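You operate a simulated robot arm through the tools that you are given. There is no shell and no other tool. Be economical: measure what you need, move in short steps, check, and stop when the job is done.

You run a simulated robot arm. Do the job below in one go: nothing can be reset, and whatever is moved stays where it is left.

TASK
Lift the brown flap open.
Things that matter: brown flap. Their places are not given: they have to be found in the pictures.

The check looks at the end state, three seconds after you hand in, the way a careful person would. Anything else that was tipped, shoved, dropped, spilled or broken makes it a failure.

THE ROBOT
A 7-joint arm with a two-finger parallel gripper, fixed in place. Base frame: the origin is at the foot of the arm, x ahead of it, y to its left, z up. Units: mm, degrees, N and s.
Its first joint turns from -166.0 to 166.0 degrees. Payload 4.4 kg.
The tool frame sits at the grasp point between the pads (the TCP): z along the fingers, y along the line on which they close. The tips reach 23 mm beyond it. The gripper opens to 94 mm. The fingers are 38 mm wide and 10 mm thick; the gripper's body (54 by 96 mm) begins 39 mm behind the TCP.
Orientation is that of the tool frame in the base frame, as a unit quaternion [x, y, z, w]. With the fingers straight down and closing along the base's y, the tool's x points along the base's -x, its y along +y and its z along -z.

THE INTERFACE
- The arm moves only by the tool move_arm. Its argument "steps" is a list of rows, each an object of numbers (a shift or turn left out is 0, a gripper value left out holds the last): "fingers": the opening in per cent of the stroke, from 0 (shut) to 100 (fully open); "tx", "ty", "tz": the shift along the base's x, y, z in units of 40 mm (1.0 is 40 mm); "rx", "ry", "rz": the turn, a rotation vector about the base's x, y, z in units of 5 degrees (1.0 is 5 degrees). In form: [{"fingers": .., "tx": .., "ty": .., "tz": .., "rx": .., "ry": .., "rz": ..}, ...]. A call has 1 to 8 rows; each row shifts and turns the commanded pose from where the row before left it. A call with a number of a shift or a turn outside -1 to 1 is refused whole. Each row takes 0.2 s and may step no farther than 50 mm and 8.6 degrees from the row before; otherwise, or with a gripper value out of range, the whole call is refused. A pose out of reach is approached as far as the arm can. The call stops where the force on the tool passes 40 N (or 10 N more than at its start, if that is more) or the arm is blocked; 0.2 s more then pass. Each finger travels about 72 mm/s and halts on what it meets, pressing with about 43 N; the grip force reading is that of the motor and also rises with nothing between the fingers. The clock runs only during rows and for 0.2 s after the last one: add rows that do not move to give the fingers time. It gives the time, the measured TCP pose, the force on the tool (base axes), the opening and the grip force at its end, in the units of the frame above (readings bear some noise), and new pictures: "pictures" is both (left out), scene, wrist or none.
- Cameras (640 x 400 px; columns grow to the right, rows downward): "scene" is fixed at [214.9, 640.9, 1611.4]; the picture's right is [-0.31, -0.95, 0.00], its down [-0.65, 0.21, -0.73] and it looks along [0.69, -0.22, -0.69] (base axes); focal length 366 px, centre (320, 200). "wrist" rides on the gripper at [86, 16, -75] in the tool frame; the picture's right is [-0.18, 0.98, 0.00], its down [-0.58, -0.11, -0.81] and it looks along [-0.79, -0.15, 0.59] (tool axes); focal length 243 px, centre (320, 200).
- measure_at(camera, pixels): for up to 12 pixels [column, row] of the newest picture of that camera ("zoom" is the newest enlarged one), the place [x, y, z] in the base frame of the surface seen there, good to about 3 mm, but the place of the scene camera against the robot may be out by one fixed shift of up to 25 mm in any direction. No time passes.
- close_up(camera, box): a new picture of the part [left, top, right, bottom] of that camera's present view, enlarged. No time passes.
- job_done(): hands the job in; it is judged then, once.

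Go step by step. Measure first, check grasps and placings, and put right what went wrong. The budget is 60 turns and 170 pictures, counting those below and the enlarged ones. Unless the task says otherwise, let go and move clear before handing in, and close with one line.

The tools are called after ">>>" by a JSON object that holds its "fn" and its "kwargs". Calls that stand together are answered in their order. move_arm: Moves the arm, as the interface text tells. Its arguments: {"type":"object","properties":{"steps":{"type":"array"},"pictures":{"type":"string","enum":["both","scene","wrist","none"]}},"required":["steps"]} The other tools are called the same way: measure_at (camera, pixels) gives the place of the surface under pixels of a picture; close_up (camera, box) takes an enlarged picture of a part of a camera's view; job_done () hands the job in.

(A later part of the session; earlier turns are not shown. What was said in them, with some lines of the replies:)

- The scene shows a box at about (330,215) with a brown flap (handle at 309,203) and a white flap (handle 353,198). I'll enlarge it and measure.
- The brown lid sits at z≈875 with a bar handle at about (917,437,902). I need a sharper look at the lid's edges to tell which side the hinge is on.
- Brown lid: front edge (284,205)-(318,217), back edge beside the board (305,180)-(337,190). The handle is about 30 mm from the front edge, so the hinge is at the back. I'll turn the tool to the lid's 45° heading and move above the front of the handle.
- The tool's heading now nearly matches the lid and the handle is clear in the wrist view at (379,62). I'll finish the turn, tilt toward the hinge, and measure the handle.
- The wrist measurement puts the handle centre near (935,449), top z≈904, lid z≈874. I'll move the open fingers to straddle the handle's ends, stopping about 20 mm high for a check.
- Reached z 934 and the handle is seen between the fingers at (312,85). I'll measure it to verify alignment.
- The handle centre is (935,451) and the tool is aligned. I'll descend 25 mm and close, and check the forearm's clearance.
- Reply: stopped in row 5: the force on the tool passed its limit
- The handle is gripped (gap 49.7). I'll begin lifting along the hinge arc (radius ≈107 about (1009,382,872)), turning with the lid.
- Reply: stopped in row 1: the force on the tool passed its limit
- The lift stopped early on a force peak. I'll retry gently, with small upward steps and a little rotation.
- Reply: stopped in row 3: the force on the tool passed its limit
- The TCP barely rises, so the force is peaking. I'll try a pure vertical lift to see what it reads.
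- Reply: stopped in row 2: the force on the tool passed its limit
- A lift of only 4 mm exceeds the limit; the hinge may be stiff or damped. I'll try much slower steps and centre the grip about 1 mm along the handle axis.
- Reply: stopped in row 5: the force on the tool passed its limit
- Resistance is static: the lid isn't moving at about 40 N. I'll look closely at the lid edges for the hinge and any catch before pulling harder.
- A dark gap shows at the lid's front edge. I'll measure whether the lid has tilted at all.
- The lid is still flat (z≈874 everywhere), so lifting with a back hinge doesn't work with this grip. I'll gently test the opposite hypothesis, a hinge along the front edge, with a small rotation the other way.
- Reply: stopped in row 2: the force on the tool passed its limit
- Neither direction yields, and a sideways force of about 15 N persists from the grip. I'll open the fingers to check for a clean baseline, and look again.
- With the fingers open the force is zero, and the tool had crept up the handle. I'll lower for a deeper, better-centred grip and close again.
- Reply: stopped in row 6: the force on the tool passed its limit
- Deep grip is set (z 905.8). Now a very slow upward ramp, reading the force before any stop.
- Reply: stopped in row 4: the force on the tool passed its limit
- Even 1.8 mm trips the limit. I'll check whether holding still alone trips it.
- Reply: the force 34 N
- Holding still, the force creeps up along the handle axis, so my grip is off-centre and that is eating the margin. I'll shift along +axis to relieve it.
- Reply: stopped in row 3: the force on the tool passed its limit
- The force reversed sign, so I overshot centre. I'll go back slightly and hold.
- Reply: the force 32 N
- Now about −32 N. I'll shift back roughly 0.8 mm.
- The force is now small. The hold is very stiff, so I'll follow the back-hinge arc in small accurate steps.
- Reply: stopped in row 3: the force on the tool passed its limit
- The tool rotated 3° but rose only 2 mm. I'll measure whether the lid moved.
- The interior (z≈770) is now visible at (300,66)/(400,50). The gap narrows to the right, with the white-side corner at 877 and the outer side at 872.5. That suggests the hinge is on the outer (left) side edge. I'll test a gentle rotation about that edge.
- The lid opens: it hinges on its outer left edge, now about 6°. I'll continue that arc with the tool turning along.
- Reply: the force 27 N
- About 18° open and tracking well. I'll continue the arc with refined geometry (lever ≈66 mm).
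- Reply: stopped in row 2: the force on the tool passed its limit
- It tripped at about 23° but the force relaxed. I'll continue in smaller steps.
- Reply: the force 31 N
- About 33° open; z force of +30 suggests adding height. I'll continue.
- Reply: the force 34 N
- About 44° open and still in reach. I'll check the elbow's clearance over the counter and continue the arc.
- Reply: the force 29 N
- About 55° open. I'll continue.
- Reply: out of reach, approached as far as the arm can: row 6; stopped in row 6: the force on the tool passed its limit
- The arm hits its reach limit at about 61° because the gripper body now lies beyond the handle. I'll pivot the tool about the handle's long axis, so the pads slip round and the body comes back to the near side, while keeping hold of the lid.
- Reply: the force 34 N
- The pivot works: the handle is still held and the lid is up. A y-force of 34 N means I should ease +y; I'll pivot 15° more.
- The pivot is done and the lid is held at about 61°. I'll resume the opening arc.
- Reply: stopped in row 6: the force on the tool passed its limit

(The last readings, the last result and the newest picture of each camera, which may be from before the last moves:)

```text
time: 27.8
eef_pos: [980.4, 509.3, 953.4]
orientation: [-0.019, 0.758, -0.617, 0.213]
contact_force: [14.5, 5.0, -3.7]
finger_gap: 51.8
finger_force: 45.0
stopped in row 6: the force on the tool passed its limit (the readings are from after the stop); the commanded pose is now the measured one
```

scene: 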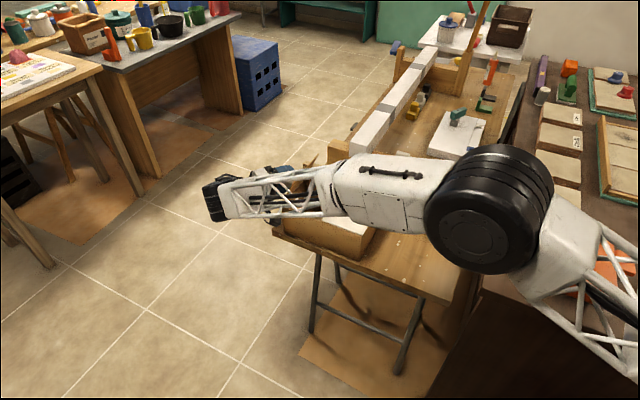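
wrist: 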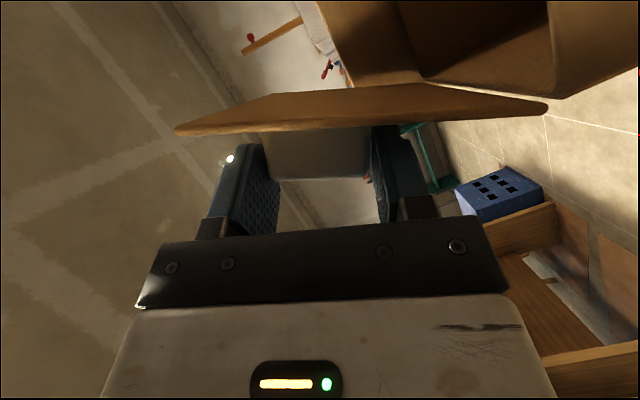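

About 71° open. I'll continue with slightly larger forward shifts.

>>> {"fn": "move_arm", "kwargs": {"steps": [{"tx": 0.048, "ty": 0.044, "tz": 0.0, "rx": -0.25, "ry": 0.25}, {"tx": 0.044, "ty": 0.044, "tz": -0.002, "rx": -0.25, "ry": 0.25}, {"tx": 0.044, "ty": 0.044, "tz": -0.004, "rx": -0.25, "ry": 0.25}, {"tx": 0.044, "ty": 0.044, "tz": -0.006, "rx": -0.25, "ry": 0.25}, {"tx": 0.044, "ty": 0.044, "tz": -0.008, "rx": -0.25, "ry": 0.25}], "pictures": "both"}}

```text
time: 28.9
eef_pos: [989.0, 518.3, 953.4]
orientation: [-0.066, 0.734, -0.655, 0.168]
contact_force: [6.4, 5.7, -7.2]
finger_gap: 51.3
finger_force: 44.5
```

scene: 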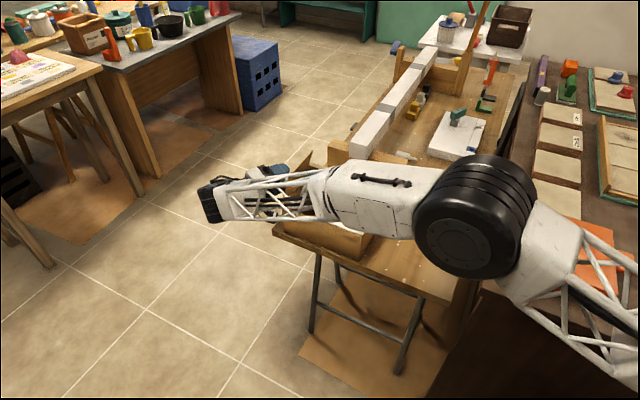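
wrist: 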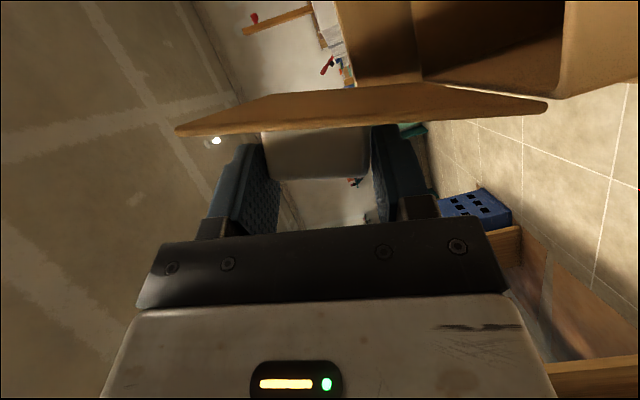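

About 80° open with low force. I'll continue past vertical.

>>> {"fn": "move_arm", "kwargs": {"steps": [{"tx": 0.044, "ty": 0.044, "tz": -0.013, "rx": -0.25, "ry": 0.25}, {"tx": 0.044, "ty": 0.044, "tz": -0.014, "rx": -0.25, "ry": 0.25}, {"tx": 0.043, "ty": 0.043, "tz": -0.016, "rx": -0.25, "ry": 0.25}, {"tx": 0.043, "ty": 0.043, "tz": -0.018, "rx": -0.25, "ry": 0.25}, {"tx": 0.043, "ty": 0.043, "tz": -0.02, "rx": -0.25, "ry": 0.25}, {"tx": 0.042, "ty": 0.042, "tz": -0.021, "rx": -0.25, "ry": 0.25}], "pictures": "both"}}

```text
time: 30.4
eef_pos: [999.3, 528.7, 949.5]
orientation: [-0.118, 0.698, -0.697, 0.115]
contact_force: [22.0, 11.4, -8.5]
finger_gap: 51.5
finger_force: 45.0
```

scene: 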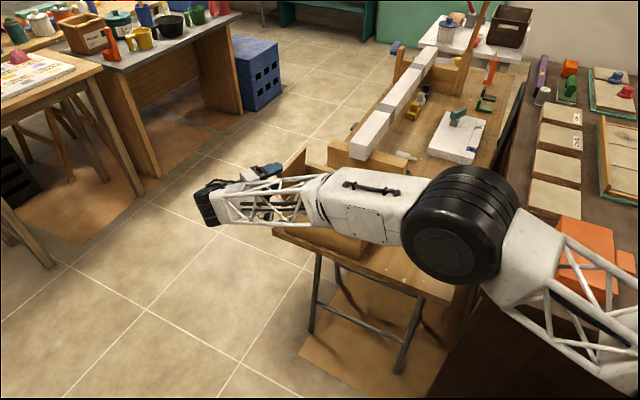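
wrist: 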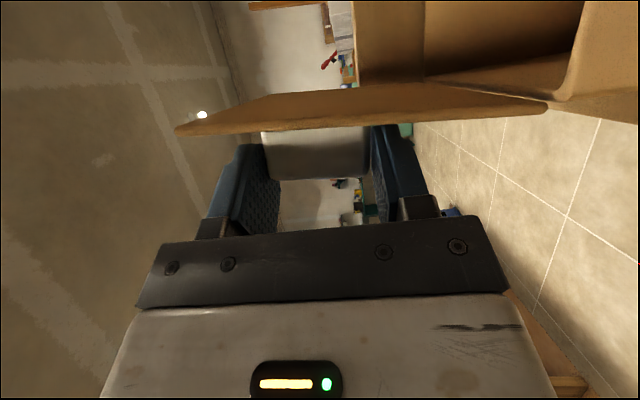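

Now at 90°. I'll go farther so that gravity keeps it open, watching for the end stop.

>>> {"fn": "move_arm", "kwargs": {"steps": [{"tx": 0.05, "ty": 0.047, "tz": -0.024, "rx": -0.25, "ry": 0.25}, {"tx": 0.042, "ty": 0.042, "tz": -0.024, "rx": -0.25, "ry": 0.25}, {"tx": 0.041, "ty": 0.041, "tz": -0.026, "rx": -0.25, "ry": 0.25}, {"tx": 0.041, "ty": 0.041, "tz": -0.028, "rx": -0.25, "ry": 0.25}, {"tx": 0.04, "ty": 0.04, "tz": -0.03, "rx": -0.25, "ry": 0.25}, {"tx": 0.039, "ty": 0.039, "tz": -0.031, "rx": -0.25, "ry": 0.25}], "pictures": "both"}}

```text
time: 31.8
eef_pos: [1008.4, 538.4, 942.9]
orientation: [0.171, -0.658, 0.731, -0.062]
contact_force: [11.5, 1.5, 5.1]
finger_gap: 51.3
finger_force: 45.2
```

scene: 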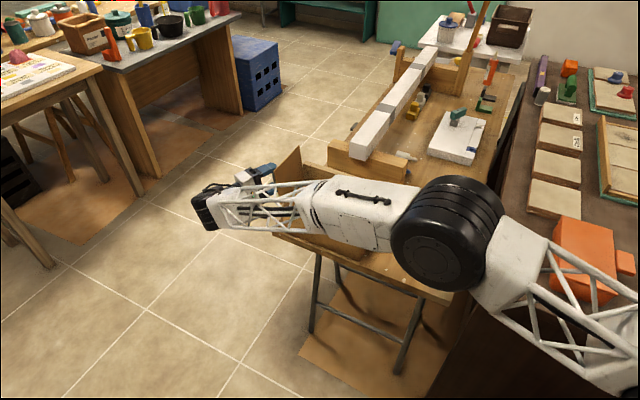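
wrist: 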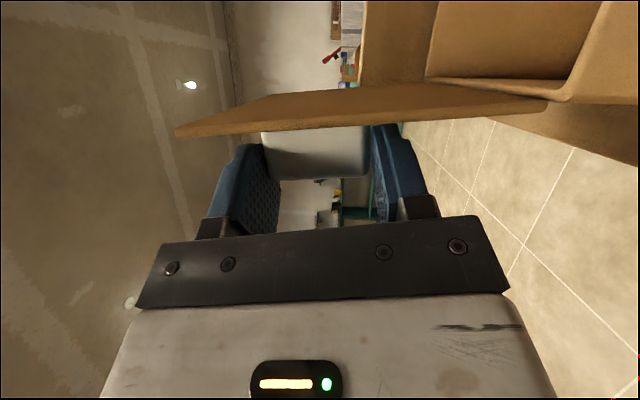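

About 100°. I'll check forearm height above the box and go a little farther.

>>> {"fn": "measure_at", "kwargs": {"camera": "scene", "pixels": [[300, 232], [345, 240], [380, 245], [250, 225], [210, 225], [289, 160], [330, 246]]}}

>>> {"fn": "move_arm", "kwargs": {"steps": [{"tx": 0.039, "ty": 0.038, "tz": -0.031, "rx": -0.25, "ry": 0.25}, {"tx": 0.036, "ty": 0.036, "tz": -0.033, "rx": -0.25, "ry": 0.25}, {"tx": 0.035, "ty": 0.035, "tz": -0.035, "rx": -0.25, "ry": 0.25}, {"tx": 0.034, "ty": 0.034, "tz": -0.036, "rx": -0.25, "ry": 0.25}], "pictures": "both"}}

```text
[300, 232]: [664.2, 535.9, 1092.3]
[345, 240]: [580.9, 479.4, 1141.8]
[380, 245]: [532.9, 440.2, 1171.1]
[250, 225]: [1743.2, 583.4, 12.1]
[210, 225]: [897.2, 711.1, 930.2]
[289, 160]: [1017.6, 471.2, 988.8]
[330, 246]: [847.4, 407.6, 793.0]
```

```text
time: 32.8
eef_pos: [1015.2, 543.4, 937.7]
orientation: [0.204, -0.627, 0.751, -0.026]
contact_force: [-18.1, -17.8, 17.8]
finger_gap: 51.8
finger_force: 45.2
```

scene: 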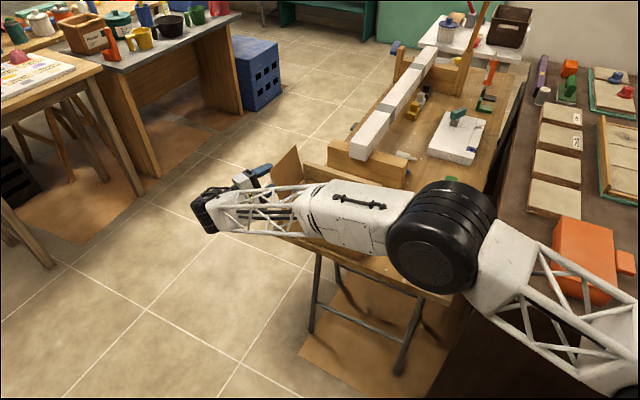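
wrist: 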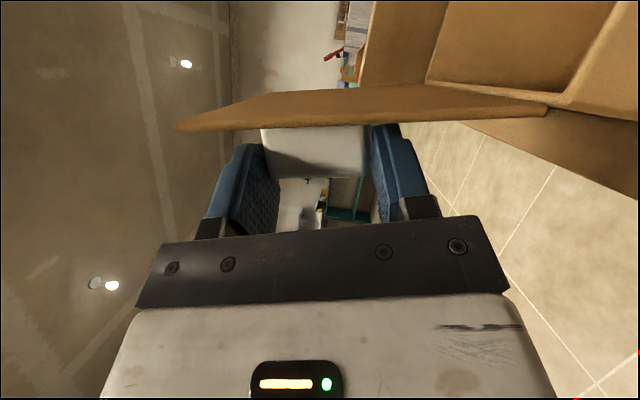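

The force reversed, so the lid is at about 106° and near its stop. I'll release and see if it stays.

>>> {"fn": "move_arm", "kwargs": {"steps": [{"fingers": 100}, {}, {}, {}], "pictures": "both"}}

```text
time: 33.8
eef_pos: [1014.9, 544.3, 936.5]
orientation: [0.205, -0.627, 0.751, -0.027]
contact_force: [1.1, 1.5, -2.2]
finger_gap: 94.2
finger_force: 0.0
```

scene: 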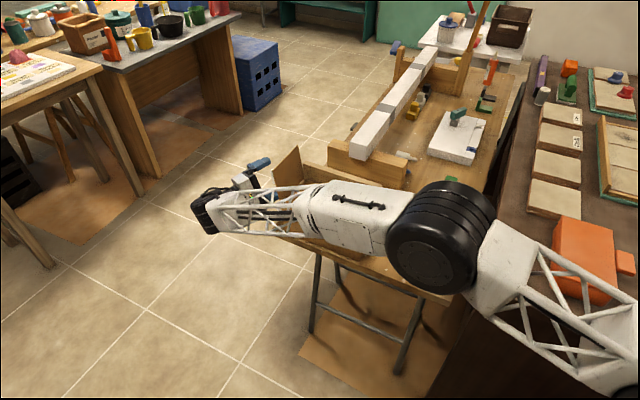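
wrist: 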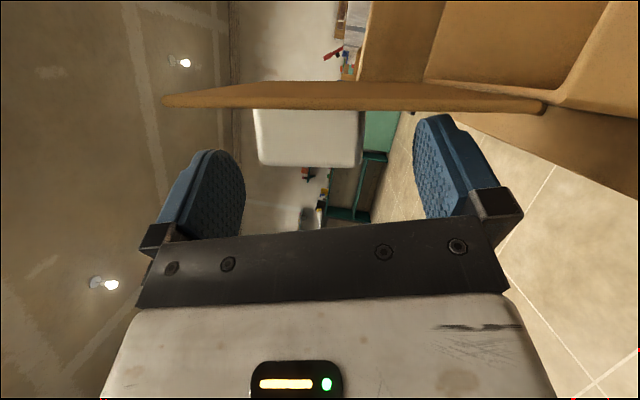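

The lid stays up on its own. I'll back out sideways along the lid plane, away from the hinge board.

>>> {"fn": "move_arm", "kwargs": {"steps": [{"tx": -0.35, "ty": 0.35}, {"tx": -0.4, "ty": 0.4}, {"tx": -0.5, "ty": 0.5}, {"tx": -0.5, "ty": 0.5}, {"tx": -0.5, "ty": 0.5}, {}], "pictures": "both"}}

```text
time: 35.1
eef_pos: [924.3, 633.1, 938.4]
orientation: [0.205, -0.627, 0.751, -0.026]
contact_force: [-0.5, 0.8, 0.0]
finger_gap: 93.9
finger_force: 0.1
```

scene: 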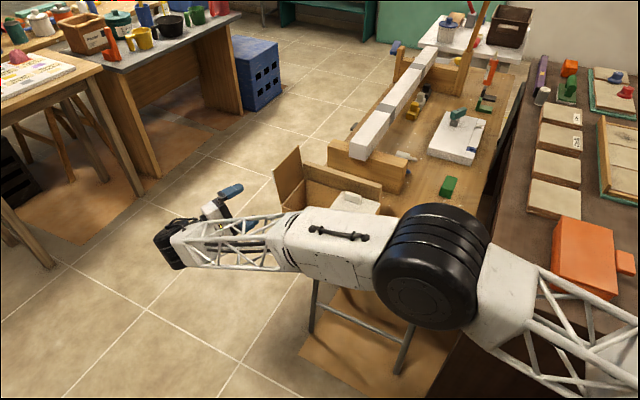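
wrist: 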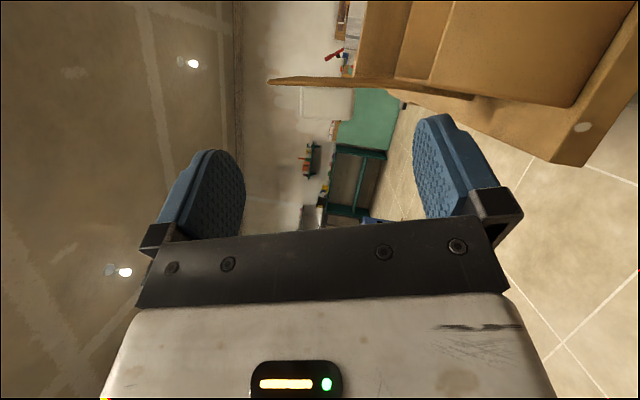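

The gripper is clear and the lid is upright at (289,180). I'll back off a bit more and confirm it's steady.

>>> {"fn": "move_arm", "kwargs": {"steps": [{"tx": -0.6, "ty": 0.4, "tz": 0.4}, {"tx": -0.6, "ty": 0.4, "tz": 0.4}, {}, {}, {}, {}, {}, {}], "pictures": "none"}}

>>> {"fn": "close_up", "kwargs": {"camera": "scene", "box": [240, 130, 420, 265]}}

>>> {"fn": "measure_at", "kwargs": {"camera": "scene", "pixels": [[280, 177], [298, 152], [284, 197], [301, 178], [290, 180]]}}

```text
time: 37.0
eef_pos: [886.5, 659.9, 965.5]
orientation: [0.208, -0.627, 0.75, -0.028]
contact_force: [-0.3, -0.8, 0.0]
finger_gap: 93.9
finger_force: 0.0
out of reach, approached as far as the arm can: row 2
```

```text
2.96 times, centred on (330, 198) of scene
```

zoom: 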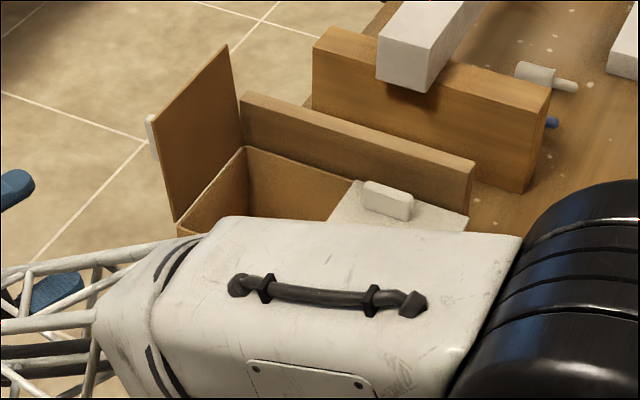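

```text
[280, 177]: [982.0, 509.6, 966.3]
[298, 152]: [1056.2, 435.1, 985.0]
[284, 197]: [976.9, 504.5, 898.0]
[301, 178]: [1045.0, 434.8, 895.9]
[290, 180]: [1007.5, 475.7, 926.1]
```

The flap stands open just past vertical, steady and untouched. The white lid is still shut and everything else is in place, so I'm handing in.

>>> {"fn": "job_done", "kwargs": {}}

```text
The job is handed in.
```

The brown flap is open: it stands a few degrees past vertical on its own, with the gripper released and clear of it.
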